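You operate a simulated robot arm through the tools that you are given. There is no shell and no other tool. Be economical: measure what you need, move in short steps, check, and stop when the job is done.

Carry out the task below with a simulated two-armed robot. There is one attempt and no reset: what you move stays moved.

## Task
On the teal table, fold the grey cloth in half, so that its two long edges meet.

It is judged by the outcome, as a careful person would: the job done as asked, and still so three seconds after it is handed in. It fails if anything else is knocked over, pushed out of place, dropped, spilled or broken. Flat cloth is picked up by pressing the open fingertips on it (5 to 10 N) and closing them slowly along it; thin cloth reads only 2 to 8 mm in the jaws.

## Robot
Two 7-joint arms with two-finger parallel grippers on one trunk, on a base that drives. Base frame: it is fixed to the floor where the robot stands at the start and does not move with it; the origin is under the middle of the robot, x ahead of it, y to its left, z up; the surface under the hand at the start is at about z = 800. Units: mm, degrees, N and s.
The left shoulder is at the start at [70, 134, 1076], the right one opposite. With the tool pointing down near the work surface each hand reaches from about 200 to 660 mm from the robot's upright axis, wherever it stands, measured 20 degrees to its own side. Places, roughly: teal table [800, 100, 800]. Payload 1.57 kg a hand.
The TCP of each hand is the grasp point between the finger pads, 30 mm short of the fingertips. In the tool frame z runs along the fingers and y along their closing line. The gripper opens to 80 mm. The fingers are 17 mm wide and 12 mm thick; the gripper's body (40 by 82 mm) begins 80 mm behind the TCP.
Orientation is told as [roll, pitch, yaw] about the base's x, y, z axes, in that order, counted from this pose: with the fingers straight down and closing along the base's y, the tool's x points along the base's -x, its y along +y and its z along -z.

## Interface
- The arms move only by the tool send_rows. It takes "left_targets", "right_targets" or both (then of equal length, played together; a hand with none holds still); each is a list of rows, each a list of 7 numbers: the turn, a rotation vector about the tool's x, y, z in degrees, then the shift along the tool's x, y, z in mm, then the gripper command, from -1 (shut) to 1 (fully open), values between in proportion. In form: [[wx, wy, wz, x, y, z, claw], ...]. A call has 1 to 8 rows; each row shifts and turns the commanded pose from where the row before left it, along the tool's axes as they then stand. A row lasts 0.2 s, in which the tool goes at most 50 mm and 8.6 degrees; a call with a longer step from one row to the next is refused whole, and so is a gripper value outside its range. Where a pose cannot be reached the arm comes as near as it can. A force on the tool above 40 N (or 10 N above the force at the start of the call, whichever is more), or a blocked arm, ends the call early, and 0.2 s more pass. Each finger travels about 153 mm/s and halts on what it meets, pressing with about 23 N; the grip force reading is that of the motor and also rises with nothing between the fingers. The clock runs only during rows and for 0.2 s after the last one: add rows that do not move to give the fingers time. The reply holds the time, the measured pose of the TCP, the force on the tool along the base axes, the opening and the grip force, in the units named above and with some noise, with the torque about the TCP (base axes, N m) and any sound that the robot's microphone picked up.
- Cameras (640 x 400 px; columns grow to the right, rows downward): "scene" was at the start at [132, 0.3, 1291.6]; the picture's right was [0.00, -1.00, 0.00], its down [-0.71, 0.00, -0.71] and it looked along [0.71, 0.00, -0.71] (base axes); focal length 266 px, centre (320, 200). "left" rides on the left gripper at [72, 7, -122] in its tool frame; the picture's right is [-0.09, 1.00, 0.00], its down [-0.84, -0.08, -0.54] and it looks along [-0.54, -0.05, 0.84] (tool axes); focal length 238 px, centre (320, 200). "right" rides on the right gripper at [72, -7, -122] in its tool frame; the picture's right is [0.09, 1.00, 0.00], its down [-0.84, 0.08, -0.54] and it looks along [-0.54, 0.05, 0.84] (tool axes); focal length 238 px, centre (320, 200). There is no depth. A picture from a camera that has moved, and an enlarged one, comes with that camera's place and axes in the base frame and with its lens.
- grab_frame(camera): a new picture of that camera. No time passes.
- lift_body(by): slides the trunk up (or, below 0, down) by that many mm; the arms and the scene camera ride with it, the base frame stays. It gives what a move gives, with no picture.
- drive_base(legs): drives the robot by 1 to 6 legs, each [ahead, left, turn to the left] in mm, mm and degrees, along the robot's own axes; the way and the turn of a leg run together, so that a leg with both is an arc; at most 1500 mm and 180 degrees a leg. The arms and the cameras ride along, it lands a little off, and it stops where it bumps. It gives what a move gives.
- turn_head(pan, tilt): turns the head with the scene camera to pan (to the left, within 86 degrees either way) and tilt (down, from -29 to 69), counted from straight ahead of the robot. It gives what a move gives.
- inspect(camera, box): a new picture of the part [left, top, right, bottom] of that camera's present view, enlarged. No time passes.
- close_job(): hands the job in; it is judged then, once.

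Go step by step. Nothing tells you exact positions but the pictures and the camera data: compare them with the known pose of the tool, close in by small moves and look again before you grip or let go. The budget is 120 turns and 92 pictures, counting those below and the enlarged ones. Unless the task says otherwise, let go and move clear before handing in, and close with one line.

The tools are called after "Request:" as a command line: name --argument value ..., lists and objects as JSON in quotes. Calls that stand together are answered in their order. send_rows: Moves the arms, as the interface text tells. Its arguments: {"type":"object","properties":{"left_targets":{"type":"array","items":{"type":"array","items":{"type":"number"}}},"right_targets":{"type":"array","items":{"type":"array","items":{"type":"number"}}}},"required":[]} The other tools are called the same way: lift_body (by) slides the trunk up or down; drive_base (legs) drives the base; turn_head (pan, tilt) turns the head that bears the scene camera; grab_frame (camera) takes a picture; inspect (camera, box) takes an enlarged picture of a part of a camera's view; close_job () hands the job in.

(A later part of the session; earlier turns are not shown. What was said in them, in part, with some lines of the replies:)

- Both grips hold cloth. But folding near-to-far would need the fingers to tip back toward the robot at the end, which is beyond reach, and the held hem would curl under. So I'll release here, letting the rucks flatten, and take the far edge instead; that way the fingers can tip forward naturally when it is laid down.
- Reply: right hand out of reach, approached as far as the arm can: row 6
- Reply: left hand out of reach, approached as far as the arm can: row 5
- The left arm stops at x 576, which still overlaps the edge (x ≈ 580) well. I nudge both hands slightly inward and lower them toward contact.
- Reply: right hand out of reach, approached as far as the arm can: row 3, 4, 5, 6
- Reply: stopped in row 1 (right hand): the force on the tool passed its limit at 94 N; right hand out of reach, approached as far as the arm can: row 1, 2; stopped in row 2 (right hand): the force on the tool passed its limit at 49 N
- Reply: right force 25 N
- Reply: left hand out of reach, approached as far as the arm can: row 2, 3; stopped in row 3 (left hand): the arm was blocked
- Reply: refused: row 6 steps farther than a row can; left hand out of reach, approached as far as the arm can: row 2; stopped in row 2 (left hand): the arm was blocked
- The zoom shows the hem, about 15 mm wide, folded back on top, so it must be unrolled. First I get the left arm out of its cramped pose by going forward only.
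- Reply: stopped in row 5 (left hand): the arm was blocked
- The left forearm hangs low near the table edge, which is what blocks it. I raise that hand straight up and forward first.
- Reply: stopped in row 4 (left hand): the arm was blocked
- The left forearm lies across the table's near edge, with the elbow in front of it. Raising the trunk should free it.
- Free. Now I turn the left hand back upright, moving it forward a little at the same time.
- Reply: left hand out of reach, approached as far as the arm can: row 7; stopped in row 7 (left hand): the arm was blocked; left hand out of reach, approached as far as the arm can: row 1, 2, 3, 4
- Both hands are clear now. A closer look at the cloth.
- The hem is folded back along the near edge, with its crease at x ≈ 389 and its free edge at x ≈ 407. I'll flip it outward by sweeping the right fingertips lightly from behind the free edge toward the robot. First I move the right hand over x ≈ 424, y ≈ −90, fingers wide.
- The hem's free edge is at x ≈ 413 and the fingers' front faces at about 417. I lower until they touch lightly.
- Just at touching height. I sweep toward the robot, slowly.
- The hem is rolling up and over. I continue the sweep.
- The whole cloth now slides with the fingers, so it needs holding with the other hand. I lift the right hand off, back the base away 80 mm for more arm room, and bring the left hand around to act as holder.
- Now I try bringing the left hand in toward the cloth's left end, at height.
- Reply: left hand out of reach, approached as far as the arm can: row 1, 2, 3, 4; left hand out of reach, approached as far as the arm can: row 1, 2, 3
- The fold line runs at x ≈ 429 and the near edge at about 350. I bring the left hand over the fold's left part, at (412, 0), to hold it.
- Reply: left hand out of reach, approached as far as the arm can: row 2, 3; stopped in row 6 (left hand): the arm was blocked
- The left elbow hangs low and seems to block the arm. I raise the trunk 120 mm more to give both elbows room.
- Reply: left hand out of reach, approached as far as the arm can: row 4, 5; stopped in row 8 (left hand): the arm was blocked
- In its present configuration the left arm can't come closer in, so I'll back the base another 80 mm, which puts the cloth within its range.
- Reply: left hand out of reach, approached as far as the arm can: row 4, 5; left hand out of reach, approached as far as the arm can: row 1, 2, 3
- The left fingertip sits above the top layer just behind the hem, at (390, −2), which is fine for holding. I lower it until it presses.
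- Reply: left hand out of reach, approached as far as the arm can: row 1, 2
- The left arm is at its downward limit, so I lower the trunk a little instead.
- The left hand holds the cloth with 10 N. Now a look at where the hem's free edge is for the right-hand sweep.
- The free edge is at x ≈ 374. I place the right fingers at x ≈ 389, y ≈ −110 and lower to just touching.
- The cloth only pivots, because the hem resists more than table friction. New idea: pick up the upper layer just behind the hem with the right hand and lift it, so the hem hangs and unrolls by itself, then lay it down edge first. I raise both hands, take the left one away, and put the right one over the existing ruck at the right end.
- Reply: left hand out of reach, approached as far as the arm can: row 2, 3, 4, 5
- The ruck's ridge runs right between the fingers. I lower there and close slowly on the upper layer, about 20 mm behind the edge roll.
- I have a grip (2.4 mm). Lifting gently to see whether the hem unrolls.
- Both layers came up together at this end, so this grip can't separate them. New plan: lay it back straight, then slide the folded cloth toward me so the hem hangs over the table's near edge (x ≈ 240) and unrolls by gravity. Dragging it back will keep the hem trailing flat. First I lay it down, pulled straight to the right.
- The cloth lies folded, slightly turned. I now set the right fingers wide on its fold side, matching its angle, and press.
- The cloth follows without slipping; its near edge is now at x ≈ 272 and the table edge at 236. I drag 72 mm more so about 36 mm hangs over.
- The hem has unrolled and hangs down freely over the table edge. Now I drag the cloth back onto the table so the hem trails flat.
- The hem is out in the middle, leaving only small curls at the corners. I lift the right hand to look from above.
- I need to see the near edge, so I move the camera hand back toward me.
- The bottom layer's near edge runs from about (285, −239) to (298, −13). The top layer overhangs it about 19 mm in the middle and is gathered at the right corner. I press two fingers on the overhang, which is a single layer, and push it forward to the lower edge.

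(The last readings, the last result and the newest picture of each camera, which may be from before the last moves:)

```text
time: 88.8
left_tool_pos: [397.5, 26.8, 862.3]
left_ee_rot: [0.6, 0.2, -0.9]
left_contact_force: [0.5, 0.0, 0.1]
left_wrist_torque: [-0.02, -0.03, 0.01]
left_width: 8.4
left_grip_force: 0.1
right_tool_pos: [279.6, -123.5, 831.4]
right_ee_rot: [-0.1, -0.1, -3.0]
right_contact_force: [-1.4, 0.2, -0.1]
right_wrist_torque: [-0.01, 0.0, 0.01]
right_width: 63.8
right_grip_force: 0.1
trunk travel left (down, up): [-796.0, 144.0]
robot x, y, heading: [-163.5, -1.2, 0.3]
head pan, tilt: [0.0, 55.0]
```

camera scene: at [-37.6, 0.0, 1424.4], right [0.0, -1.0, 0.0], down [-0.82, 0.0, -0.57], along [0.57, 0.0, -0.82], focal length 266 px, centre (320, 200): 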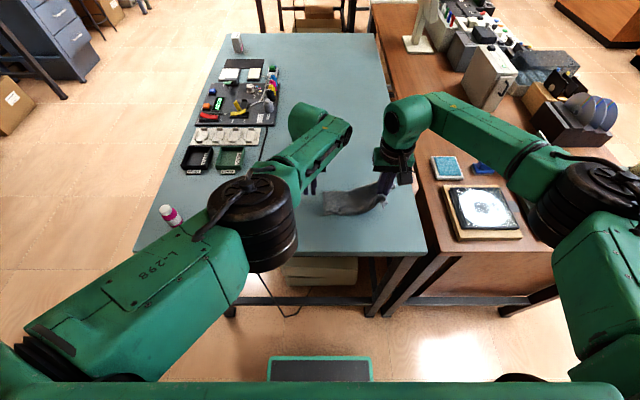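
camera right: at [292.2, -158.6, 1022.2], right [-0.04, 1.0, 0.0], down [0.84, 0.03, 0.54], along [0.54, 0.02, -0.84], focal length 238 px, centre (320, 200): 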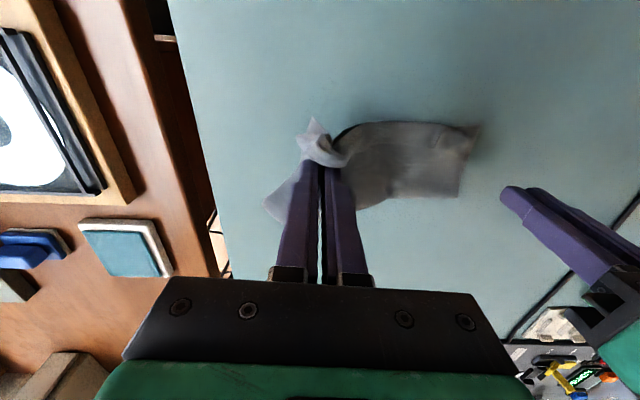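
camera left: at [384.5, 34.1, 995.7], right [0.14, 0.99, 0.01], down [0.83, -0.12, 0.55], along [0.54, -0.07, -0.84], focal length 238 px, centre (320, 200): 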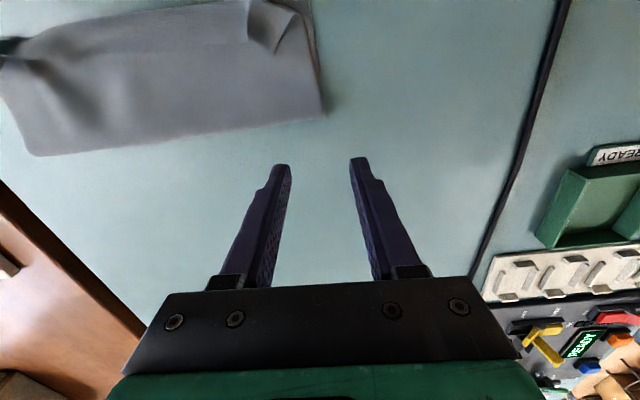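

Request:
send_rows --right_targets '[[0, 0, 0, 0, 0, 1.4, 0.6], [0, 0, 0, 0, 0, 0, 0.6]]'

Request:
send_rows --right_targets '[[0, 0, 0, -4, 0, 0, 0.6], [0, 0, 0, -4, 0, 0, 0.6], [0, 0, 0, -4, 0, 0, 0.6], [0, 0, 0, -4, 0, 0, 0.6], [0, 0, 0, -4, 0, 0, 0.6], [0, 0, 0, 0, 0, 0, 0.6]]'

Request:
inspect --camera "scene" --box '[300, 170, 444, 260]'

```text
time: 89.4
left_tool_pos: [398.2, 28.1, 862.7]
left_ee_rot: [0.6, 0.0, -0.9]
left_contact_force: [0.0, 0.3, 0.2]
left_wrist_torque: [0.03, -0.03, -0.01]
left_width: 8.2
left_grip_force: 0.1
right_tool_pos: [279.1, -123.0, 830.2]
right_ee_rot: [-0.1, -0.1, -3.2]
right_contact_force: [0.5, -1.5, 8.6]
right_wrist_torque: [-0.15, 0.01, 0.01]
right_width: 63.9
right_grip_force: 0.0
trunk travel left (down, up): [-796.0, 144.0]
robot x, y, heading: [-160.3, -1.3, 0.0]
head pan, tilt: [0.0, 55.0]
```

```text
time: 90.8
left_tool_pos: [397.0, 27.3, 863.7]
left_ee_rot: [0.5, 0.1, -0.8]
left_contact_force: [-0.9, -0.8, -0.7]
left_wrist_torque: [0.03, 0.01, 0.01]
left_width: 8.1
left_grip_force: 0.1
right_tool_pos: [298.7, -122.4, 831.3]
right_ee_rot: [-0.1, -0.1, -3.0]
right_contact_force: [-0.9, -0.1, 10.2]
right_wrist_torque: [-0.03, 0.11, 0.0]
right_width: 64.1
right_grip_force: 0.0
trunk travel left (down, up): [-796.0, 144.0]
robot x, y, heading: [-158.7, -1.3, -0.1]
head pan, tilt: [0.0, 55.0]
```

```text
4.44 times, centred on (372, 215) of scene
camera zoom: at [-39.8, 0.5, 1424.7], right [0.0, -1.0, 0.0], down [-0.82, 0.0, -0.57], along [0.57, 0.0, -0.82], focal length 1183 px, centre (89, 133)
```

zoom: 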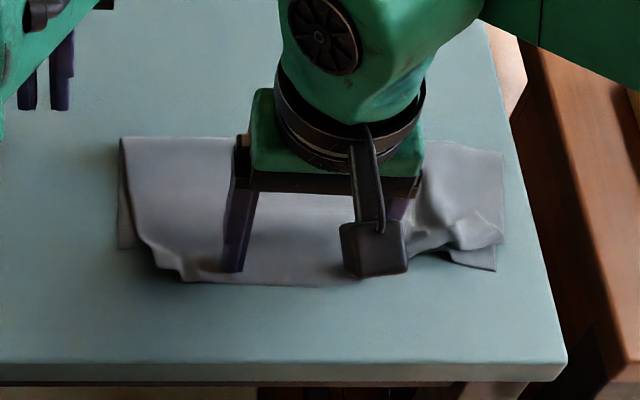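

The two layers move as one when pushed, so I must lift the upper layer's corners and set them down on the lower ones. I raise the hands and back the base another 80 mm, so the weak left arm can reach the left corner too.

Request:
send_rows --right_targets '[[0, 0, 0, 0, 0, -20, 0.6], [0, 0, 0, 0, 0, -40, 0.6], [0, 0, 0, 0, 0, -40, 0.6]]'

Request:
drive_base --legs '[[-80, 0, 0]]'

Request:
send_rows --right_targets '[[0, 0, 0, -20, 0, 0, -0.5], [0, 0, 0, -35, -30, 0, -0.5], [0, 0, 0, -30, -30, 0, -0.5], [0, 0, 0, 0, 0, 0, -0.5]]'

Request:
grab_frame --camera "right"

Request:
grab_frame --camera "left"

```text
time: 91.6
left_tool_pos: [397.5, 26.9, 861.3]
left_ee_rot: [0.6, 0.1, -0.8]
left_contact_force: [-0.2, 0.3, 0.8]
left_wrist_torque: [0.01, 0.01, -0.01]
left_width: 8.1
left_grip_force: 0.1
right_tool_pos: [299.3, -123.4, 929.5]
right_ee_rot: [-0.2, 0.1, -3.1]
right_contact_force: [-0.1, 1.2, -0.7]
right_wrist_torque: [0.01, -0.02, 0.02]
right_width: 64.0
right_grip_force: 0.1
trunk travel left (down, up): [-796.0, 144.0]
robot x, y, heading: [-161.3, 0.2, 0.1]
head pan, tilt: [0.0, 55.0]
```

```text
time: 92.7
left_tool_pos: [321.1, 27.6, 860.5]
left_ee_rot: [0.5, 0.2, -0.8]
left_contact_force: [-0.1, -0.4, -0.6]
left_wrist_torque: [-0.03, 0.02, -0.04]
left_width: 8.2
left_grip_force: 0.1
right_tool_pos: [221.9, -122.7, 927.9]
right_ee_rot: [-0.3, 0.1, -3.1]
right_contact_force: [0.2, -0.4, -0.5]
right_wrist_torque: [0.01, 0.01, 0.02]
right_width: 63.8
right_grip_force: 0.1
trunk travel left (down, up): [-796.0, 144.0]
robot x, y, heading: [-242.5, 1.4, -0.0]
head pan, tilt: [0.0, 55.0]
```

```text
time: 93.7
left_tool_pos: [319.0, 27.7, 861.8]
left_ee_rot: [0.5, 0.3, -0.8]
left_contact_force: [0.3, 0.1, 0.8]
left_wrist_torque: [0.01, 0.01, 0.0]
left_width: 8.1
left_grip_force: 0.1
right_tool_pos: [302.9, -186.6, 930.6]
right_ee_rot: [-0.2, -0.1, -3.0]
right_contact_force: [0.1, 0.2, 0.0]
right_wrist_torque: [-0.01, 0.0, 0.03]
right_width: 20.1
right_grip_force: 0.1
trunk travel left (down, up): [-796.0, 144.0]
robot x, y, heading: [-238.8, 0.4, -0.0]
head pan, tilt: [0.0, 55.0]
```

```text
11 pictures are left
camera right: at [232.2, -188.1, 1050.7], right [-0.04, 1.0, 0.0], down [0.84, 0.04, 0.54], along [0.54, 0.02, -0.84], focal length 238 px, centre (320, 200)
```

right: 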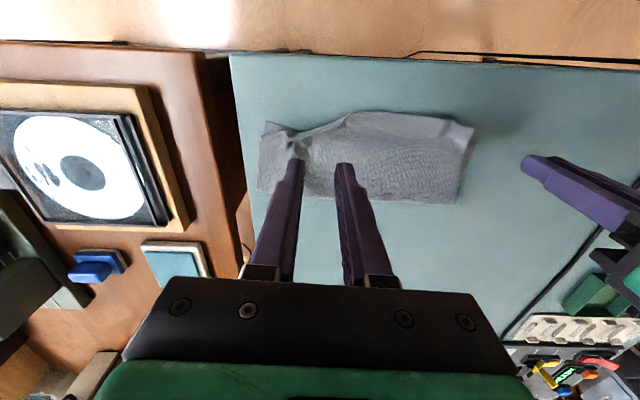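

```text
10 pictures are left
camera left: at [248.2, 34.9, 983.3], right [0.11, 0.99, 0.01], down [0.84, -0.09, 0.54], along [0.54, -0.05, -0.84], focal length 238 px, centre (320, 200)
```

left: 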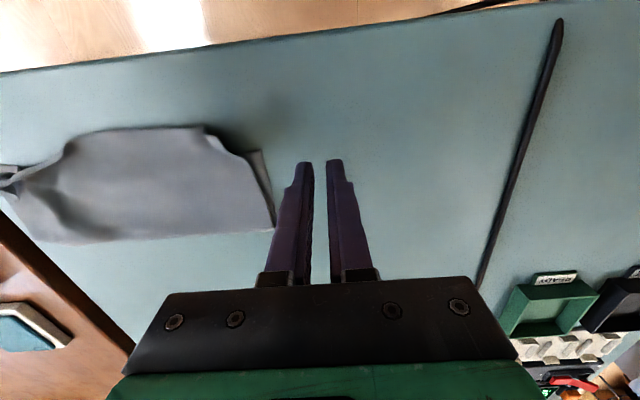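

Request:
inspect --camera "left" --box '[0, 100, 300, 260]'

```text
2.13 times, centred on (150, 180) of left
camera zoom: at [248.2, 34.9, 983.3], right [0.11, 0.99, 0.01], down [0.84, -0.09, 0.54], along [0.54, -0.05, -0.84], focal length 508 px, centre (683, 243)
```

zoom: 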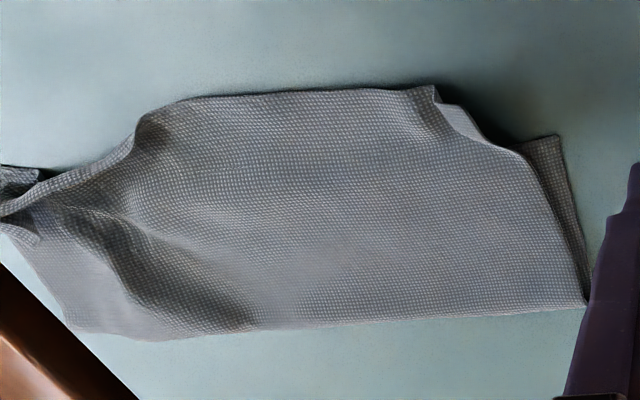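

The top layer's left corner is already about right in x. The unevenness comes from two rucks, near (297, −57) and (312, −205), that pull the corners in and push the middle out. I'll flatten them by pressing with nearly closed fingers astride each ruck and spreading them. First the left hand goes aside and the right hand moves over the left ruck.

Request:
send_rows --left_targets '[[0, 0, 0, 0, 30, -10, -0.8], [0, 0, 0, 0, 40, -10, -0.8], [0, 0, 0, 0, 40, 0, -0.8], [0, 0, 0, 0, 40, 0, -0.8], [0, 0, 0, 0, 0, 0, -0.8]]'

Request:
send_rows --right_targets '[[0, 0, 0, 0, 40, 0, -0.65], [0, 0, 0, 5, 45, 0, -0.65], [0, 0, 0, 5, 45, 0, -0.65], [0, 0, 0, 0, 0, 40, -0.65], [0, 0, 0, 0, 0, 25, -0.65], [0, 0, 0, 0, 0, 0, -0.65]]'

Request:
inspect --camera "right" --box '[160, 60, 480, 260]'

```text
time: 94.9
left_tool_pos: [318.6, 28.1, 860.7]
left_ee_rot: [0.5, 0.2, -0.7]
left_contact_force: [-0.5, -0.4, 0.0]
left_wrist_torque: [-0.01, 0.02, 0.01]
left_width: 8.2
left_grip_force: 0.0
left hand out of reach, approached as far as the arm can: row 1, 2, 3, 4
right_tool_pos: [302.4, -186.5, 929.0]
right_ee_rot: [-0.2, 0.0, -3.0]
right_contact_force: [0.4, 0.7, -0.2]
right_wrist_torque: [0.0, -0.02, 0.01]
right_width: 20.1
right_grip_force: 0.1
trunk travel left (down, up): [-796.0, 144.0]
robot x, y, heading: [-237.0, -0.2, -0.0]
head pan, tilt: [0.0, 55.0]
```

```text
time: 95.7
left_tool_pos: [320.5, 38.3, 859.8]
left_ee_rot: [0.8, 0.1, 0.3]
left_contact_force: [0.4, 0.4, -0.2]
left_wrist_torque: [0.01, 0.0, 0.02]
left_width: 7.6
left_grip_force: 0.0
right_tool_pos: [302.8, -78.0, 926.4]
right_ee_rot: [-0.8, -0.1, -4.4]
right_contact_force: [-0.6, -3.1, 0.9]
right_wrist_torque: [0.46, -0.1, 0.06]
right_width: 14.1
right_grip_force: 0.0
trunk travel left (down, up): [-796.0, 144.0]
robot x, y, heading: [-237.7, 0.7, -0.2]
head pan, tilt: [0.0, 55.0]
stopped in row 3 (right hand): the force on the tool passed its limit at 66 N (the readings are from after the stop); the commanded pose is now the measured one
```

```text
2.00 times, centred on (320, 160) of right
camera zoom: at [232.9, -76.1, 1048.5], right [-0.02, 1.0, -0.02], down [0.84, 0.02, 0.54], along [0.54, -0.01, -0.84], focal length 477 px, centre (320, 280)
```

zoom: 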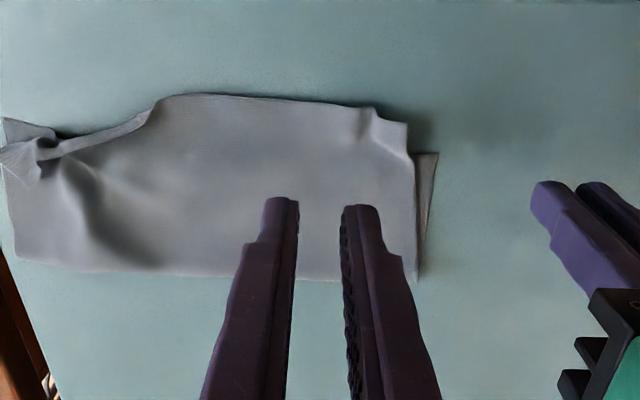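

The right hand bumped the left, which hadn't moved away. I now free the left hand on its own: up and forward.

Request:
send_rows --left_targets '[[0, 0, 0, -5, -5, -20, -0.8], [0, 0, 0, -10, -5, -25, -0.8], [0, 0, 0, -20, 0, -25, -0.8], [0, 0, 0, -20, 0, -25, -0.8], [0, 0, 0, -20, 10, -25, -0.8], [0, 0, 0, 0, 30, 0, -0.8], [0, 0, 0, 0, 40, 0, -0.8], [0, 0, 0, 0, 40, 0, -0.8]]'

```text
time: 97.5
left_tool_pos: [346.6, 52.6, 954.3]
left_ee_rot: [0.8, -0.2, 0.0]
left_contact_force: [0.3, -0.4, 0.1]
left_wrist_torque: [-0.04, 0.0, -0.01]
left_width: 8.0
left_grip_force: 0.0
left hand out of reach, approached as far as the arm can: row 3, 4, 5, 6, 7, 8
right_tool_pos: [302.6, -79.0, 927.1]
right_ee_rot: [-0.9, -0.1, -4.2]
right_contact_force: [0.2, -0.7, -0.9]
right_wrist_torque: [0.02, 0.0, 0.02]
right_width: 14.2
right_grip_force: 0.0
trunk travel left (down, up): [-796.0, 144.0]
robot x, y, heading: [-238.6, -0.1, -0.1]
head pan, tilt: [0.0, 55.0]
```

Request:
send_rows --left_targets '[[0, 0, 0, 10, 30, 0, -0.8], [0, 0, 0, 10, 30, 0, -0.8], [0, 0, 0, 20, 20, -10, -0.8], [0, 0, 0, 0, 0, 0, -0.8]]'

```text
time: 98.5
left_tool_pos: [346.7, 52.2, 953.6]
left_ee_rot: [0.8, -0.2, 0.1]
left_contact_force: [0.2, -0.6, 0.6]
left_wrist_torque: [0.0, 0.01, -0.02]
left_width: 8.0
left_grip_force: 0.1
left hand out of reach, approached as far as the arm can: row 1, 2, 3
right_tool_pos: [303.8, -78.4, 927.3]
right_ee_rot: [-0.9, -0.1, -4.3]
right_contact_force: [-0.5, -0.6, 0.7]
right_wrist_torque: [-0.01, 0.0, 0.04]
right_width: 14.0
right_grip_force: 0.0
trunk travel left (down, up): [-796.0, 144.0]
robot x, y, heading: [-238.4, 4.8, -0.0]
head pan, tilt: [0.0, 55.0]
```

Request:
send_rows --left_targets '[[0, 0, 0, 0, 0, -20, -0.8], [0, 0, 0, 5, 0, -30, -0.8], [0, 0, 0, 10, 0, -30, -0.8], [0, 0, 0, 10, 0, -30, -0.8], [0, 0, 0, 10, 20, 0, -0.8], [0, 0, 0, 10, 30, 0, -0.8], [0, 0, 0, 10, 30, 0, -0.8]]'

```text
time: 100.1
left_tool_pos: [346.2, 125.9, 1027.9]
left_ee_rot: [1.7, 3.0, 4.0]
left_contact_force: [-0.9, 0.0, -0.7]
left_wrist_torque: [-0.03, 0.0, -0.01]
left_width: 8.0
left_grip_force: 0.0
left hand out of reach, approached as far as the arm can: row 2, 3, 4, 5, 6, 7
right_tool_pos: [303.7, -77.7, 927.4]
right_ee_rot: [-0.9, -0.2, -4.3]
right_contact_force: [0.1, 0.2, 0.3]
right_wrist_torque: [-0.04, 0.0, 0.01]
right_width: 14.1
right_grip_force: 0.0
trunk travel left (down, up): [-796.0, 144.0]
robot x, y, heading: [-242.5, -0.0, -0.1]
head pan, tilt: [0.0, 55.0]
```

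The left hand is well clear now. The right hand goes down astride the left ruck at (299, −54) and closes on it.

Request:
send_rows --right_targets '[[0, 0, 0, 4, 24, 0, -0.4], [0, 0, 0, 0, 0, 40, -0.4], [0, 0, 0, 0, 0, 40, -0.4], [0, 0, 0, 0, 0, 14, -0.4], [0, 0, 0, 0, 0, 2, -0.6], [0, 0, 0, 0, 0, 0, -0.75], [0, 0, 0, 0, 0, 0, -0.9], [0, 0, 0, 0, 0, 0, -1]]'

Request:
inspect --camera "right" --box '[160, 60, 480, 260]'

```text
time: 101.9
left_tool_pos: [343.4, 126.0, 1027.0]
left_ee_rot: [1.7, 3.0, 4.1]
left_contact_force: [-0.1, 0.7, -0.1]
left_wrist_torque: [0.01, -0.02, -0.02]
left_width: 7.9
left_grip_force: 0.1
right_tool_pos: [302.0, -56.8, 831.4]
right_ee_rot: [-0.7, -0.2, -4.4]
right_contact_force: [1.4, -0.2, 7.8]
right_wrist_torque: [0.07, -0.03, 0.02]
right_width: 0.2
right_grip_force: 21.6
trunk travel left (down, up): [-796.0, 144.0]
robot x, y, heading: [-240.4, 1.3, 0.0]
head pan, tilt: [0.0, 55.0]
```

```text
2.00 times, centred on (320, 160) of right
camera zoom: at [229.7, -54.3, 952.6], right [-0.02, 1.0, -0.01], down [0.84, 0.02, 0.54], along [0.54, 0.0, -0.84], focal length 477 px, centre (320, 280)
```

zoom: 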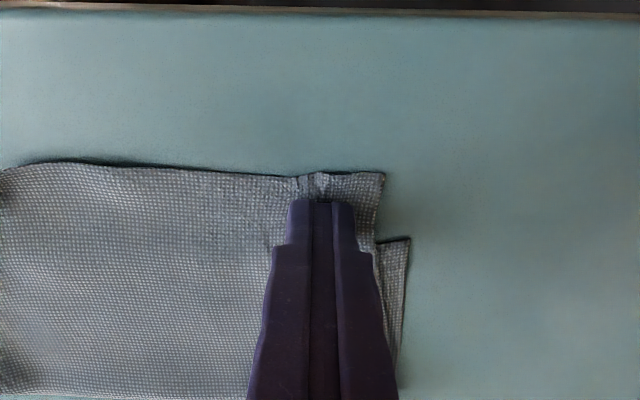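

Pressing flattened the left ruck nicely; the top edge there is now straight and overhangs evenly by about 24 mm. So I pinch the top layer's overhang near the middle and shift the edge forward.

Request:
send_rows --right_targets '[[0, 0, 0, 0, 0, -15, -0.6], [0, 0, 0, 6, -35, 0, -0.1], [0, 0, 0, 6, -36, 0, -0.1], [0, 0, 0, 0, 0, 12, -0.1], [0, 0, 0, 0, 0, 2.5, -0.1], [0, 0, 0, 0, 0, 0, -0.1]]'

Request:
send_rows --right_targets '[[0, 0, 0, 0, 0, 1, -0.1], [0, 0, 0, 0, 0, 0, -0.1]]'

```text
time: 103.3
left_tool_pos: [345.4, 126.3, 1028.6]
left_ee_rot: [1.7, 3.2, 4.0]
left_contact_force: [0.5, 0.8, 0.5]
left_wrist_torque: [0.01, 0.0, 0.01]
left_width: 8.1
left_grip_force: 0.1
right_tool_pos: [284.1, -127.3, 831.2]
right_ee_rot: [-0.9, -0.1, -4.5]
right_contact_force: [0.6, -0.2, 2.1]
right_wrist_torque: [-0.03, 0.0, -0.01]
right_width: 36.2
right_grip_force: 0.1
trunk travel left (down, up): [-796.0, 144.0]
robot x, y, heading: [-238.8, 3.0, 0.2]
head pan, tilt: [0.0, 55.0]
```

```text
time: 103.9
left_tool_pos: [344.2, 125.7, 1028.8]
left_ee_rot: [1.7, 3.1, 4.0]
left_contact_force: [-0.3, -0.3, -0.3]
left_wrist_torque: [0.01, 0.03, 0.01]
left_width: 8.1
left_grip_force: 0.0
right_tool_pos: [283.7, -127.0, 831.3]
right_ee_rot: [-0.8, -0.2, -4.4]
right_contact_force: [0.0, -0.8, 4.9]
right_wrist_torque: [0.11, -0.04, -0.03]
right_width: 35.6
right_grip_force: 0.1
trunk travel left (down, up): [-796.0, 144.0]
robot x, y, heading: [-243.3, 2.6, 0.1]
head pan, tilt: [0.0, 55.0]
```

Request:
send_rows --right_targets '[[0, 0, 0, 0, 0, 0.5, -0.15], [0, 0, 0, 0, 0, 0, -0.28], [0, 0, 0, 0, 0, 0, -0.4], [0, 0, 0, 0, 0, 0, -0.52], [0, 0, 0, 0, 0, 0, -0.64], [0, 0, 0, 0, 0, 0, -0.76], [0, 0, 0, 0, 0, 0, -0.88], [0, 0, 0, 0, 0, 0, -1]]'

Request:
inspect --camera "right" --box '[160, 60, 480, 260]'

```text
time: 105.7
left_tool_pos: [343.7, 125.6, 1027.3]
left_ee_rot: [1.8, 3.0, 4.0]
left_contact_force: [-0.4, -0.3, -0.3]
left_wrist_torque: [0.01, 0.02, -0.03]
left_width: 8.0
left_grip_force: 0.1
right_tool_pos: [283.0, -125.4, 831.5]
right_ee_rot: [-0.8, -0.2, -4.3]
right_contact_force: [0.2, 1.4, 8.3]
right_wrist_torque: [0.13, 0.01, 0.0]
right_width: 6.3
right_grip_force: 23.1
trunk travel left (down, up): [-796.0, 144.0]
robot x, y, heading: [-238.8, -2.8, -0.0]
head pan, tilt: [0.0, 55.0]
```

```text
2.00 times, centred on (320, 160) of right
camera zoom: at [212.0, -123.6, 952.6], right [-0.02, 1.0, -0.02], down [0.84, 0.02, 0.54], along [0.54, 0.0, -0.84], focal length 477 px, centre (320, 280)
```

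zoom: 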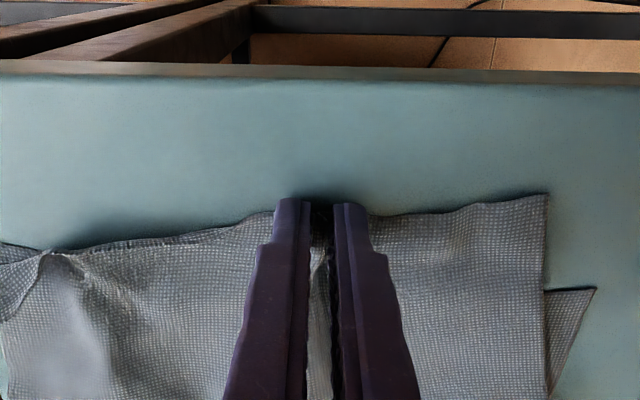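

Gripped. I lift, shift forward about 25 mm, and lower again.

Request:
send_rows --right_targets '[[0, 0, 0, -2, 0, -15, -1], [0, 0, 0, -8, 0, -15, -1], [0, 0, 0, -10, 0, 0, -1], [0, 0, 0, -7, 0, 14, -1], [0, 0, 0, 0, 0, 14, -1], [0, 0, 0, 0, 0, 0, -0.8], [0, 0, 0, 0, 0, 0, -0.5], [0, 0, 0, 0, 0, 0, 0]]'

Request:
send_rows --right_targets '[[0, 0, 0, 0, 0, -20, 0], [0, 0, 0, 0, 0, -40, 0], [0, 0, 0, -10, 0, -40, -0.6], [0, 0, 0, 0, 0, 0, -0.6]]'

Request:
grab_frame --camera "right"

```text
time: 107.5
left_tool_pos: [344.8, 125.2, 1027.1]
left_ee_rot: [1.7, 3.1, 4.0]
left_contact_force: [-0.5, -0.3, -0.2]
left_wrist_torque: [0.0, 0.02, 0.01]
left_width: 7.8
left_grip_force: 0.1
right_tool_pos: [310.1, -128.8, 831.6]
right_ee_rot: [-0.9, -0.2, -4.3]
right_contact_force: [0.6, 0.0, 0.5]
right_wrist_torque: [0.0, -0.01, 0.0]
right_width: 40.3
right_grip_force: 0.0
trunk travel left (down, up): [-796.0, 144.0]
robot x, y, heading: [-242.2, -1.7, -0.1]
head pan, tilt: [0.0, 55.0]
```

```text
time: 108.5
left_tool_pos: [345.7, 126.0, 1026.3]
left_ee_rot: [1.7, 3.1, 4.1]
left_contact_force: [0.8, 0.2, -0.7]
left_wrist_torque: [0.01, -0.01, 0.0]
left_width: 7.8
left_grip_force: 0.0
right_tool_pos: [321.4, -127.0, 933.8]
right_ee_rot: [-1.0, -0.1, -4.4]
right_contact_force: [-1.1, -0.1, -0.2]
right_wrist_torque: [0.02, -0.01, -0.01]
right_width: 16.0
right_grip_force: 0.1
trunk travel left (down, up): [-796.0, 144.0]
robot x, y, heading: [-238.3, -1.7, 0.1]
head pan, tilt: [0.0, 55.0]
```

```text
5 pictures are left
camera right: at [250.0, -125.2, 1055.1], right [-0.02, 1.0, -0.02], down [0.84, 0.02, 0.54], along [0.54, 0.0, -0.84], focal length 238 px, centre (320, 200)
```

right: 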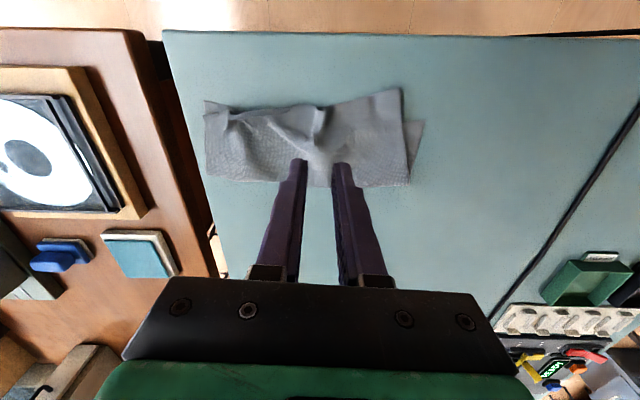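

The right half of the top edge now lies on the bottom edge. What remains is the top-left corner, at (284, −47) instead of (311, −20). I pinch near that corner, with the hand turned along the edge.

Request:
send_rows --right_targets '[[0, 0, 0, 15, 28, 0, -0.35], [0, 0, 0, 15.4, 27.8, 0, -0.35], [0, 0, -7.5, 0, 0, 30, -0.35], [0, 0, -7.5, 0, 0, 30, -0.35], [0, 0, 0, 0, 0, 30, -0.35], [0, 0, 0, 0, 0, 10, -0.35], [0, 0, 0, 0, 0, 2, -0.35], [0, 0, 0, 0, 0, 0, -0.35]]'

```text
time: 110.3
left_tool_pos: [343.6, 124.9, 1027.7]
left_ee_rot: [1.7, 2.9, 4.0]
left_contact_force: [-0.4, 0.1, -0.5]
left_wrist_torque: [0.0, 0.03, 0.02]
left_width: 7.9
left_grip_force: 0.1
right_tool_pos: [294.2, -70.6, 831.0]
right_ee_rot: [-0.7, 0.0, 10.7]
right_contact_force: [0.7, -0.1, 7.6]
right_wrist_torque: [0.14, -0.04, -0.02]
right_width: 25.5
right_grip_force: 0.1
trunk travel left (down, up): [-796.0, 144.0]
robot x, y, heading: [-240.9, 1.4, -0.2]
head pan, tilt: [0.0, 55.0]
```

Pressing with 7.6 N; now I close slowly.

Request:
send_rows --right_targets '[[0, 0, 0, 0, 0, 0, -0.43], [0, 0, 0, 0, 0, 0, -0.51], [0, 0, 0, 0, 0, 0, -0.6], [0, 0, 0, 0, 0, 0, -0.69], [0, 0, 0, 0, 0, 0, -0.78], [0, 0, 0, 0, 0, 0, -0.87], [0, 0, 0, 0, 0, 0, -1], [0, 0, 0, 0, 0, 0, -1]]'

```text
time: 112.1
left_tool_pos: [344.2, 125.1, 1029.7]
left_ee_rot: [1.8, 3.1, 4.0]
left_contact_force: [0.5, 0.0, -0.2]
left_wrist_torque: [-0.03, 0.0, 0.0]
left_width: 7.9
left_grip_force: 0.0
right_tool_pos: [293.8, -70.5, 831.6]
right_ee_rot: [-0.9, 0.0, 10.7]
right_contact_force: [-0.9, 0.7, 9.2]
right_wrist_torque: [0.06, 0.03, 0.0]
right_width: 1.9
right_grip_force: 23.1
trunk travel left (down, up): [-796.0, 144.0]
robot x, y, heading: [-239.4, -0.6, 0.2]
head pan, tilt: [0.0, 55.0]
```

The cloth is held (1.9 mm). I lift, turn back, carry it to the lower corner, then lower and release.

Request:
send_rows --right_targets '[[0, 0, 0, 0, 0, -12, -1], [0, 0, 7, -4, 4, -8, -1], [0, 0, 7, -5, 6, 0, -1], [0, 0, 0, -6, 9, 0, -1], [0, 0, 0, -6.5, 9, 6, -1], [0, 0, 0, 0, 0, 13, -1], [0, 0, 0, 0, 0, 0, -0.8], [0, 0, 0, 0, 0, 0, -0.4]]'

Request:
send_rows --right_targets '[[0, 0, 0, 0, 0, 0, -0.1], [0, 0, 0, 0, 0, -20, -0.1], [0, 0, 0, 0, 0, -40, -0.1], [0, 0, 0, 0, -30, -40, -0.6], [0, 0, 0, 0, -40, 0, -0.6], [0, 0, 0, 0, 0, 0, -0.6]]'

Request:
inspect --camera "right" --box '[170, 60, 470, 240]'

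```text
time: 113.9
left_tool_pos: [345.1, 126.0, 1026.4]
left_ee_rot: [1.7, 3.1, 4.0]
left_contact_force: [1.1, 0.4, -0.3]
left_wrist_torque: [0.01, -0.01, 0.03]
left_width: 7.9
left_grip_force: 0.1
right_tool_pos: [314.3, -40.7, 837.1]
right_ee_rot: [-0.9, -0.2, -3.2]
right_contact_force: [0.6, -0.3, 0.2]
right_wrist_torque: [0.0, 0.03, 0.0]
right_width: 23.9
right_grip_force: 0.0
right hand out of reach, approached as far as the arm can: row 6
trunk travel left (down, up): [-796.0, 144.0]
robot x, y, heading: [-237.7, -0.2, -0.2]
head pan, tilt: [0.0, 55.0]
```

```text
time: 115.3
left_tool_pos: [346.2, 126.6, 1027.1]
left_ee_rot: [1.7, 3.1, 4.1]
left_contact_force: [0.0, 0.1, -0.1]
left_wrist_torque: [-0.07, 0.07, 0.0]
left_width: 8.1
left_grip_force: 0.1
right_tool_pos: [310.8, -109.3, 939.8]
right_ee_rot: [-0.9, -0.1, -3.3]
right_contact_force: [0.4, 0.3, -0.2]
right_wrist_torque: [0.0, 0.01, -0.03]
right_width: 16.0
right_grip_force: 0.0
trunk travel left (down, up): [-796.0, 144.0]
robot x, y, heading: [-239.4, 0.3, 0.0]
head pan, tilt: [0.0, 55.0]
```

```text
2.13 times, centred on (320, 150) of right
camera zoom: at [239.8, -108.4, 1060.5], right [-0.03, 1.0, -0.02], down [0.84, 0.04, 0.54], along [0.54, 0.0, -0.84], focal length 508 px, centre (320, 307)
```

zoom: 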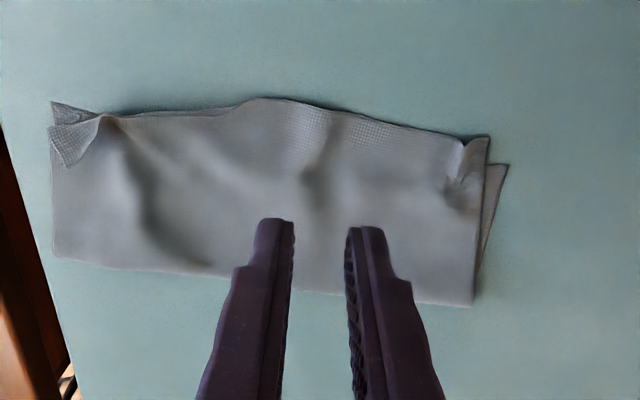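

Much better: the long edges now nearly coincide, about 13 mm off at left and in the middle. The right corner of the top layer is a small ear folded back, its tip near (324, −243). I try flipping that ear with the closed fingertips, sweeping from behind.

Request:
send_rows --right_targets '[[0, 0, 0, -11, -31.7, 0, -1], [0, 0, 0, -11, -31.7, 0, -1], [0, 0, 0, -11, -31.7, 0, -1], [0, 0, 0, -11, -31.7, 0, -1], [0, 0, 0, 0, 0, 40, -1], [0, 0, 0, 0, 0, 40, -1], [0, 0, 0, 0, 0, 24, -1], [0, 0, 0, 0, 0, 0, -1]]'

Request:
send_rows --right_targets '[[0, 0, 0, 6, -0.5, 0, -1], [0, 0, 0, 6, -0.5, 0, -1], [0, 0, 0, 6, -0.5, 0, -1], [0, 0, 0, 6, -0.5, 0, -1], [0, 0, 0, 7, -0.5, 0, -1], [0, 0, 0, 7, -0.5, 0, -1], [0, 0, 0, 7, -0.5, 0, -1], [0, 0, 0, 7, -0.5, 0, -1]]'

Request:
inspect --camera "right" --box '[200, 60, 520, 260]'

```text
time: 117.1
left_tool_pos: [344.9, 125.1, 1027.3]
left_ee_rot: [1.7, 3.2, 4.1]
left_contact_force: [-0.9, -0.2, -0.4]
left_wrist_torque: [0.02, -0.04, -0.02]
left_width: 8.3
left_grip_force: 0.1
right_tool_pos: [320.4, -257.8, 858.7]
right_ee_rot: [-1.0, -0.3, -3.5]
right_contact_force: [-0.4, 0.2, -0.2]
right_wrist_torque: [0.0, -0.01, 0.01]
right_width: 0.0
right_grip_force: 21.4
right hand out of reach, approached as far as the arm can: row 5, 6, 7
trunk travel left (down, up): [-796.0, 144.0]
robot x, y, heading: [-239.7, -0.5, -0.1]
head pan, tilt: [0.0, 55.0]
```

```text
time: 118.9
left_tool_pos: [345.5, 124.6, 1026.9]
left_ee_rot: [1.7, 3.1, 4.1]
left_contact_force: [0.8, -0.4, -0.7]
left_wrist_torque: [0.0, -0.03, 0.0]
left_width: 8.1
left_grip_force: 0.2
right_tool_pos: [267.4, -257.8, 859.2]
right_ee_rot: [-0.9, -0.1, -3.3]
right_contact_force: [-1.0, -0.7, -1.0]
right_wrist_torque: [-0.03, 0.01, -0.01]
right_width: 0.1
right_grip_force: 21.6
trunk travel left (down, up): [-796.0, 144.0]
robot x, y, heading: [-241.1, -0.2, 0.2]
head pan, tilt: [0.0, 55.0]
```

```text
2.00 times, centred on (360, 160) of right
camera zoom: at [197.5, -257.3, 980.4], right [-0.03, 1.0, -0.02], down [0.84, 0.04, 0.54], along [0.54, 0.01, -0.84], focal length 477 px, centre (240, 280)
```

zoom: 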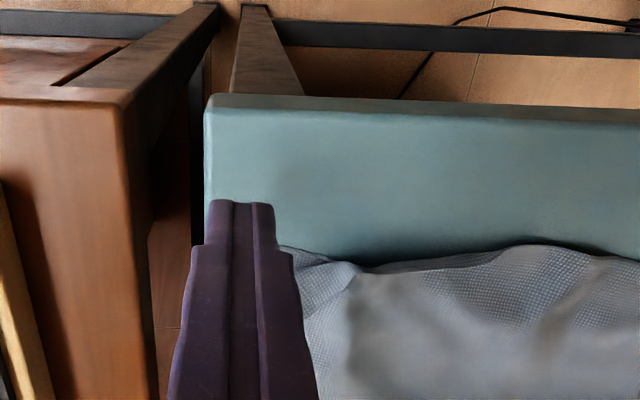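

That sweep happened in the air: the arm was out of reach so far back. I drive 80 mm forward again to regain reach; both hands are high and clear.

Request:
send_rows --right_targets '[[0, 0, 0, 0, 0, -20, -1], [0, 0, 0, 0, 0, -20, -1]]'

Request:
drive_base --legs '[[80, 0, 0]]'

Request:
send_rows --right_targets '[[0, 0, 0, 0, 17, 0, -1], [0, 0, 0, 0, 0, 30, -1], [0, 0, 0, 0, 0, 20, -1], [0, 0, 0, 0, 0, 5, -1], [0, 0, 0, 0, 0, 0, -1]]'

```text
time: 119.5
left_tool_pos: [345.2, 124.7, 1027.4]
left_ee_rot: [1.8, 3.1, 4.0]
left_contact_force: [0.2, 0.0, 0.4]
left_wrist_torque: [0.04, -0.04, -0.01]
left_width: 8.1
left_grip_force: 0.1
right_tool_pos: [268.7, -257.1, 898.7]
right_ee_rot: [-0.8, -0.2, -3.3]
right_contact_force: [0.6, -1.0, 0.2]
right_wrist_torque: [-0.03, -0.02, -0.01]
right_width: 0.0
right_grip_force: 21.4
trunk travel left (down, up): [-796.0, 144.0]
robot x, y, heading: [-237.7, -2.0, -0.2]
head pan, tilt: [0.0, 55.0]
```

```text
time: 120.5
left_tool_pos: [423.0, 125.9, 1028.6]
left_ee_rot: [1.7, 2.9, 4.2]
left_contact_force: [-0.1, -0.3, -0.3]
left_wrist_torque: [-0.01, 0.01, -0.04]
left_width: 7.8
left_grip_force: 0.0
right_tool_pos: [347.2, -256.8, 900.9]
right_ee_rot: [-0.9, -0.2, -3.3]
right_contact_force: [-0.9, 0.7, 1.2]
right_wrist_torque: [0.01, -0.04, 0.0]
right_width: 0.0
right_grip_force: 21.9
trunk travel left (down, up): [-796.0, 144.0]
robot x, y, heading: [-161.6, 1.4, 0.1]
head pan, tilt: [0.0, 55.0]
```

```text
time: 121.8
left_tool_pos: [424.5, 125.6, 1027.6]
left_ee_rot: [1.7, 3.1, 4.0]
left_contact_force: [0.1, -0.1, 0.2]
left_wrist_torque: [-0.03, 0.04, 0.02]
left_width: 8.2
left_grip_force: 0.1
right_tool_pos: [349.7, -241.7, 844.2]
right_ee_rot: [-0.9, -0.1, -3.3]
right_contact_force: [-0.2, -0.1, 0.3]
right_wrist_torque: [0.0, 0.0, -0.04]
right_width: 0.0
right_grip_force: 21.3
trunk travel left (down, up): [-796.0, 144.0]
robot x, y, heading: [-159.5, 0.1, 0.0]
head pan, tilt: [0.0, 55.0]
```

In reach now. I lower to just above the cloth and sweep toward the robot across the ear.

Request:
send_rows --right_targets '[[0, 0, 0, 0, 0, 10.5, -1], [0, 0, 0, 9, 0, 0, -1], [0, 0, 0, 9, 0, 0, -1], [0, 0, 0, 9, 0, 0, -1], [0, 0, 0, 9, 0, 0, -1], [0, 0, 0, 9, 0, 0, -1], [0, 0, 0, 9, 0, 0, -1], [0, 0, 0, 9, 0, 0, -1]]'

Request:
send_rows --right_targets '[[0, 0, 0, 4, 0, -25, -1], [0, 0, 0, 0, 0, -40, -1], [0, 0, 0, 0, 40, -30, -1], [0, 0, 0, -10, 40, 0, -1], [0, 0, 0, 0, 40, 0, -1], [0, 0, 0, 0, 0, 0, -1]]'

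Request:
inspect --camera "right" --box '[170, 60, 470, 240]'

```text
time: 123.5
left_tool_pos: [424.6, 126.4, 1027.0]
left_ee_rot: [1.7, 3.1, 4.0]
left_contact_force: [0.2, 0.0, 0.2]
left_wrist_torque: [-0.01, -0.03, -0.01]
left_width: 7.9
left_grip_force: 0.2
right_tool_pos: [286.4, -237.3, 832.8]
right_ee_rot: [-0.9, -0.1, -3.4]
right_contact_force: [-0.1, -0.2, 0.7]
right_wrist_torque: [0.01, 0.01, 0.02]
right_width: 0.1
right_grip_force: 20.9
trunk travel left (down, up): [-796.0, 144.0]
robot x, y, heading: [-158.2, -0.8, 0.1]
head pan, tilt: [0.0, 55.0]
```

```text
time: 125.0
left_tool_pos: [424.6, 124.5, 1027.8]
left_ee_rot: [1.7, 3.1, 4.0]
left_contact_force: [-1.1, -0.5, 0.3]
left_wrist_torque: [-0.04, -0.02, 0.01]
left_width: 8.2
left_grip_force: 0.0
right_tool_pos: [299.5, -117.3, 925.3]
right_ee_rot: [-0.9, -0.1, -3.3]
right_contact_force: [-0.4, 0.5, 0.0]
right_wrist_torque: [-0.03, 0.02, -0.01]
right_width: 0.0
right_grip_force: 20.9
trunk travel left (down, up): [-796.0, 144.0]
robot x, y, heading: [-158.4, -0.9, -0.1]
head pan, tilt: [0.0, 55.0]
```

```text
2.13 times, centred on (320, 150) of right
camera zoom: at [228.0, -116.4, 1047.1], right [-0.03, 1.0, -0.01], down [0.84, 0.04, 0.54], along [0.54, 0.01, -0.84], focal length 508 px, centre (320, 307)
```

zoom: 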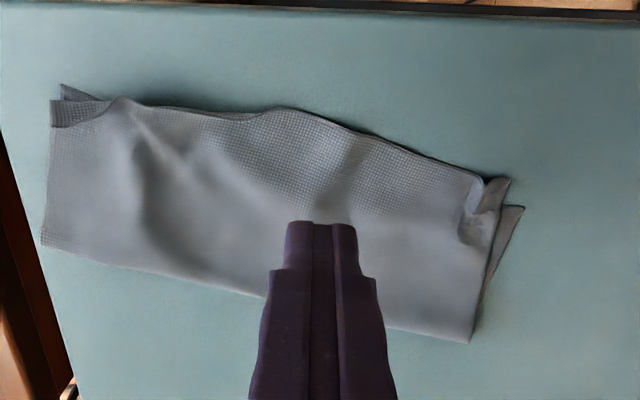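

The ear is mostly out. The remaining overhang is about 16 mm along the middle and left. I pinch the overhang at about (294, −86), aligned with the edge, to shift it forward once more.

Request:
send_rows --right_targets '[[0, 0, 0, 7.3, 30.9, 0, -0.2], [0, 0, 5, 0, 0, 30, -0.2], [0, 0, 5.5, 0, 0, 30, -0.2], [0, 0, 0, 0, 0, 20, -0.2], [0, 0, 0, 0, 0, 11, -0.2], [0, 0, 0, 0, 0, 2, -0.2], [0, 0, 0, 0, 0, 1, -0.2], [0, 0, 0, 0, 0, 0, -0.2]]'

```text
time: 126.8
left_tool_pos: [424.2, 126.1, 1026.4]
left_ee_rot: [1.8, 3.1, 4.1]
left_contact_force: [-0.4, 0.4, -0.8]
left_wrist_torque: [-0.01, 0.01, 0.0]
left_width: 8.0
left_grip_force: 0.1
right_tool_pos: [293.4, -86.1, 831.7]
right_ee_rot: [-0.8, -0.3, -13.9]
right_contact_force: [0.2, -0.5, -0.7]
right_wrist_torque: [0.03, -0.04, 0.01]
right_width: 32.3
right_grip_force: 0.1
trunk travel left (down, up): [-796.0, 144.0]
robot x, y, heading: [-160.4, -2.0, 0.2]
head pan, tilt: [0.0, 55.0]
```

Request:
send_rows --right_targets '[[0, 0, 0, 0, 0, 1, -0.2], [0, 0, 0, 0, 0, 1, -0.2], [0, 0, 0, 0, 0, 0, -0.2]]'

```text
time: 127.5
left_tool_pos: [424.2, 125.4, 1028.1]
left_ee_rot: [1.7, 3.0, 4.1]
left_contact_force: [0.8, -0.7, 0.1]
left_wrist_torque: [0.03, -0.01, 0.03]
left_width: 8.1
left_grip_force: 0.1
right_tool_pos: [293.7, -86.8, 830.9]
right_ee_rot: [-0.7, -0.3, -13.7]
right_contact_force: [2.4, -0.9, 12.2]
right_wrist_torque: [0.22, -0.14, -0.06]
right_width: 31.3
right_grip_force: 0.0
trunk travel left (down, up): [-796.0, 144.0]
robot x, y, heading: [-161.0, -3.1, 0.1]
head pan, tilt: [0.0, 55.0]
```

Request:
send_rows --right_targets '[[0, 0, 0, 0, 0, -0.4, -0.3], [0, 0, 0, 0, 0, 0, -0.4], [0, 0, 0, 0, 0, 0, -0.5], [0, 0, 0, 0, 0, 0, -0.6], [0, 0, 0, 0, 0, 0, -0.7], [0, 0, 0, 0, 0, 0, -0.85], [0, 0, 0, 0, 0, 0, -1], [0, 0, 0, 0, 0, 0, -1]]'

```text
time: 129.3
left_tool_pos: [423.8, 125.8, 1027.9]
left_ee_rot: [1.7, 3.1, 4.1]
left_contact_force: [-0.8, -0.2, 0.0]
left_wrist_torque: [0.01, 0.02, 0.01]
left_width: 8.2
left_grip_force: 0.0
right_tool_pos: [293.5, -86.4, 829.7]
right_ee_rot: [-0.8, -0.3, -13.8]
right_contact_force: [0.1, 0.9, 11.7]
right_wrist_torque: [0.07, -0.02, -0.02]
right_width: 2.0
right_grip_force: 23.2
trunk travel left (down, up): [-796.0, 144.0]
robot x, y, heading: [-160.3, -3.0, 0.3]
head pan, tilt: [0.0, 55.0]
```

Held. I lift, shift forward and slightly left, lower, and release.

Request:
send_rows --right_targets '[[0, 0, 0, 0, 0, -12, -1], [0, 0, 0, -5, 2, -8, -1], [0, 0, 0, -6, 3, 0, -1], [0, 0, 0, -6, 3, 8, -1], [0, 0, 0, 0, 0, 11, -1], [0, 0, 0, 0, 0, 0, -0.8], [0, 0, 0, 0, 0, 0, -0.5], [0, 0, 0, 0, 0, 0, -0.1]]'

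Request:
send_rows --right_targets '[[0, 0, 0, 0, 0, -20, -0.1], [0, 0, 0, 0, 0, -40, -0.1], [0, 0, 0, 8, -35, -35, -0.6], [0, 0, -5, 0, 0, 0, -0.6], [0, 0, -5, 0, 0, 0, -0.6]]'

Request:
inspect --camera "right" --box '[170, 60, 470, 240]'

```text
time: 131.2
left_tool_pos: [424.4, 125.7, 1027.3]
left_ee_rot: [1.7, 3.1, 4.1]
left_contact_force: [-0.4, 0.9, 1.1]
left_wrist_torque: [0.01, 0.03, -0.04]
left_width: 7.7
left_grip_force: 0.0
right_tool_pos: [312.8, -82.0, 831.7]
right_ee_rot: [-0.7, -0.3, -13.7]
right_contact_force: [0.9, -0.2, 5.5]
right_wrist_torque: [0.08, -0.06, -0.04]
right_width: 35.6
right_grip_force: 0.1
trunk travel left (down, up): [-796.0, 144.0]
robot x, y, heading: [-160.2, -2.0, 0.2]
head pan, tilt: [0.0, 55.0]
```

```text
refused: row 3 steps farther than a row can; nothing moved
```

```text
2.13 times, centred on (320, 150) of right
camera zoom: at [241.6, -69.1, 952.6], right [0.15, 0.99, -0.01], down [0.83, -0.12, 0.55], along [0.54, -0.09, -0.84], focal length 508 px, centre (320, 307)
```

zoom: 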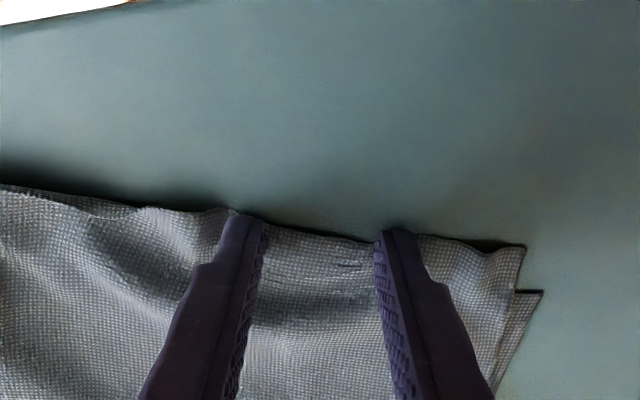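

The whole cloth shifted along this time, so the overhang is still about 17 mm. I pinch again right here and use a higher arc, so the layer bends instead of pushing the rest.

Request:
send_rows --right_targets '[[0, 0, 0, 0, 0, 0.3, -0.25], [0, 0, 0, 0, 0, 0, -0.37], [0, 0, 0, 0, 0, 0, -0.5], [0, 0, 0, 0, 0, 0, -0.62], [0, 0, 0, 0, 0, 0, -0.75], [0, 0, 0, 0, 0, 0, -0.87], [0, 0, 0, 0, 0, 0, -1], [0, 0, 0, 0, 0, 0, -1]]'

```text
time: 132.9
left_tool_pos: [422.7, 126.6, 1027.6]
left_ee_rot: [1.6, 3.0, 4.1]
left_contact_force: [-0.1, 0.5, 0.8]
left_wrist_torque: [0.0, 0.02, 0.02]
left_width: 8.0
left_grip_force: 0.1
right_tool_pos: [312.4, -82.3, 831.1]
right_ee_rot: [-0.8, -0.3, -13.8]
right_contact_force: [-0.1, -1.5, 8.2]
right_wrist_torque: [-0.03, -0.05, -0.03]
right_width: 2.1
right_grip_force: 23.2
trunk travel left (down, up): [-796.0, 144.0]
robot x, y, heading: [-161.2, 0.5, -0.1]
head pan, tilt: [0.0, 55.0]
```

Request:
send_rows --right_targets '[[0, 0, 0, -3, 0, -12, -1], [0, 0, 0, -6, 2, -15, -1], [0, 0, 0, -9, 2, -15, -1], [0, 0, 0, -8, 2, 0, -1], [0, 0, 0, 1, 0, 14, -1], [0, 0, 0, 3, 0, 14, -1], [0, 0, 0, 1, 0, 13.5, -1], [0, 0, 0, 0, 0, 0, -0.8]]'

Request:
send_rows --right_targets '[[0, 0, 0, 0, 0, 0, -0.5], [0, 0, 0, 0, 0, 0, -0.1], [0, 0, 0, 0, 0, -15, 0.3], [0, 0, 0, 0, 0, -35, 1], [0, 0, 0, -25, -10, 0, 1], [0, 0, 0, -25, -10, 0, 1], [0, 0, 0, 0, 0, 0, 1]]'

```text
time: 134.8
left_tool_pos: [423.5, 126.0, 1027.0]
left_ee_rot: [1.7, 3.0, 4.0]
left_contact_force: [0.0, 0.8, -0.1]
left_wrist_torque: [-0.01, -0.03, 0.03]
left_width: 7.9
left_grip_force: 0.0
right_tool_pos: [334.1, -82.8, 832.2]
right_ee_rot: [-0.7, -0.4, -13.8]
right_contact_force: [0.7, -1.0, 9.1]
right_wrist_torque: [0.04, -0.11, -0.01]
right_width: 7.4
right_grip_force: 0.1
trunk travel left (down, up): [-796.0, 144.0]
robot x, y, heading: [-162.9, 0.2, 0.0]
head pan, tilt: [0.0, 55.0]
```

```text
time: 136.3
left_tool_pos: [424.2, 126.7, 1027.4]
left_ee_rot: [1.7, 2.9, 4.1]
left_contact_force: [0.0, 0.1, 0.6]
left_wrist_torque: [0.03, -0.01, -0.01]
left_width: 7.9
left_grip_force: 0.2
right_tool_pos: [379.0, -111.7, 882.9]
right_ee_rot: [-0.8, -0.4, -13.7]
right_contact_force: [0.1, 0.0, 0.8]
right_wrist_torque: [0.0, -0.02, 0.0]
right_width: 80.3
right_grip_force: 0.0
trunk travel left (down, up): [-796.0, 144.0]
robot x, y, heading: [-159.2, 0.5, 0.4]
head pan, tilt: [0.0, 55.0]
```

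Now I pat the folded cloth flat at the bulges, vertical presses only, and then take the last look.

Request:
send_rows --right_targets '[[0, 0, 0, 0, 0, 30, 1], [0, 0, 0, 0, 0, 18, 1], [0, 0, 0, 0, 0, 3.5, 1], [0, 0, 0, 0, 0, -15, 1], [0, 0, 0, 5, -40, 0, 1], [0, 0, 0, 0, 0, 15, 1], [0, 0, 0, 0, 0, -20, 1]]'

Request:
send_rows --right_targets '[[0, 0, 5, 0, 30, -40, 1], [0, 0, 5, 30, 0, -10, 1], [0, 0, -8, 30, 0, 0, 1], [0, 0, -8, 0, 0, 0, 1], [0, 0, 0, 0, 0, 0, 1]]'

Request:
inspect --camera "right" --box '[160, 50, 480, 250]'

```text
time: 137.9
left_tool_pos: [425.6, 127.0, 1026.8]
left_ee_rot: [1.7, 3.1, 4.1]
left_contact_force: [0.6, 0.2, 0.3]
left_wrist_torque: [0.01, -0.02, -0.01]
left_width: 8.0
left_grip_force: 0.0
right_tool_pos: [363.2, -148.6, 851.9]
right_ee_rot: [-0.9, -0.1, -13.7]
right_contact_force: [-0.2, -0.6, 0.5]
right_wrist_torque: [0.03, 0.02, -0.02]
right_width: 80.1
right_grip_force: 0.1
trunk travel left (down, up): [-796.0, 144.0]
robot x, y, heading: [-161.3, -1.4, 0.1]
head pan, tilt: [0.0, 55.0]
```

```text
time: 139.2
left_tool_pos: [424.5, 125.3, 1026.3]
left_ee_rot: [1.7, 3.2, 4.1]
left_contact_force: [-1.0, 0.4, 0.1]
left_wrist_torque: [0.04, 0.0, -0.01]
left_width: 8.1
left_grip_force: 0.1
right_tool_pos: [315.0, -99.8, 900.3]
right_ee_rot: [-0.8, -0.2, -7.8]
right_contact_force: [-0.7, -0.5, -0.6]
right_wrist_torque: [0.0, 0.0, -0.02]
right_width: 79.8
right_grip_force: 0.1
trunk travel left (down, up): [-796.0, 144.0]
robot x, y, heading: [-161.0, 0.0, 0.0]
head pan, tilt: [0.0, 55.0]
```

```text
2.00 times, centred on (320, 150) of right
camera zoom: at [243.8, -92.9, 1021.5], right [0.04, 1.0, -0.01], down [0.84, -0.03, 0.54], along [0.54, -0.04, -0.84], focal length 477 px, centre (320, 300)
```

zoom: 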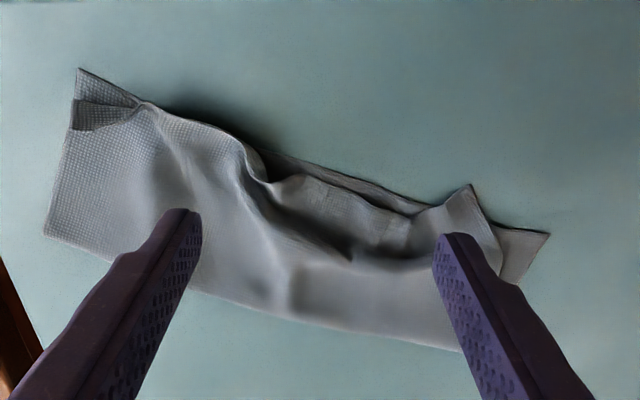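

The middle of the top edge now sits at the lower edge, with some soft bulges left. No pictures remain, so I only press the bulges flat with vertical pats along the edge and just behind it.

Request:
send_rows --right_targets '[[0, 0, 6.5, -11.5, 11.7, 0, 1], [0, 0, 6.5, 0, 0, 0, 1], [0, 0, 0, 0, 0, 40, 1], [0, 0, 0, 0, 0, 20, 1], [0, 0, 0, 0, 0, 9, 1], [0, 0, 0, 0, 0, 1, 1], [0, 0, 0, 0, 0, -20, 1]]'

Request:
send_rows --right_targets '[[0, 0, 0, -22, 0, 0, 1], [0, 0, 0, 0, 0, 15, 1], [0, 0, 0, 0, 0, 5, 1], [0, 0, 0, 0, 0, -20, 1], [0, 0, 0, 10, -35, 0, 1], [0, 0, 0, 0, 0, 15, 1], [0, 0, 0, 0, 0, 5, 1], [0, 0, 0, 0, 0, -20, 1]]'

```text
time: 140.8
left_tool_pos: [425.7, 126.1, 1026.1]
left_ee_rot: [1.8, 3.1, 4.1]
left_contact_force: [0.0, 0.2, 0.2]
left_wrist_torque: [-0.04, -0.02, 0.0]
left_width: 8.0
left_grip_force: 0.0
right_tool_pos: [327.9, -89.6, 847.8]
right_ee_rot: [-0.9, -0.3, -20.9]
right_contact_force: [0.0, -0.3, 0.1]
right_wrist_torque: [-0.01, -0.01, 0.0]
right_width: 80.1
right_grip_force: 0.0
trunk travel left (down, up): [-796.0, 144.0]
robot x, y, heading: [-163.1, 1.1, 0.0]
head pan, tilt: [0.0, 55.0]
```

```text
time: 142.6
left_tool_pos: [424.6, 124.8, 1027.8]
left_ee_rot: [1.7, 3.0, 4.0]
left_contact_force: [-0.5, -0.2, 0.0]
left_wrist_torque: [-0.01, 0.0, -0.03]
left_width: 8.1
left_grip_force: 0.1
right_tool_pos: [325.6, -126.6, 850.7]
right_ee_rot: [-0.7, -0.3, -20.9]
right_contact_force: [0.5, 0.3, -0.4]
right_wrist_torque: [-0.02, -0.01, 0.03]
right_width: 80.0
right_grip_force: 0.1
trunk travel left (down, up): [-796.0, 144.0]
robot x, y, heading: [-161.5, -1.1, 0.0]
head pan, tilt: [0.0, 55.0]
```

The pats are done, and I have no pictures left to check further. I move the right hand up and clear before handing in.

Request:
send_rows --right_targets '[[0, 0, 0, 0, 0, -35, 1], [0, 0, 0, 0, 0, -40, 1], [0, 0, 0, 0, 0, -40, 1], [0, 0, 0, 0, -20, 0, 1], [0, 0, 0, 0, 0, 0, 1]]'

```text
time: 143.8
left_tool_pos: [425.2, 126.7, 1027.3]
left_ee_rot: [1.7, 3.1, 4.1]
left_contact_force: [-0.5, 0.4, 0.7]
left_wrist_torque: [-0.02, -0.02, 0.0]
left_width: 8.0
left_grip_force: 0.0
right_tool_pos: [320.9, -142.7, 966.3]
right_ee_rot: [-0.8, -0.3, -20.8]
right_contact_force: [0.6, 0.2, -0.2]
right_wrist_torque: [-0.01, 0.02, -0.03]
right_width: 80.2
right_grip_force: 0.0
trunk travel left (down, up): [-796.0, 144.0]
robot x, y, heading: [-155.6, -0.6, 0.0]
head pan, tilt: [0.0, 55.0]
```

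Both hands are up and clear, so I hand the job in.

Request:
close_job

```text
The job is handed in.
```

I folded the grey cloth over and handed it in, but the fold is rough and I can't say it passes as a clean fold in half. In my last picture the long edges met only approximately, about 10–15 mm off in places, and the left corner was curled. The top layer still had wrinkles, and the cloth ended up turned about 20° and nearer the table's front edge. I pressed it flat a few times after that, with no pictures left to check the result. I saw nothing else knocked over or moved.
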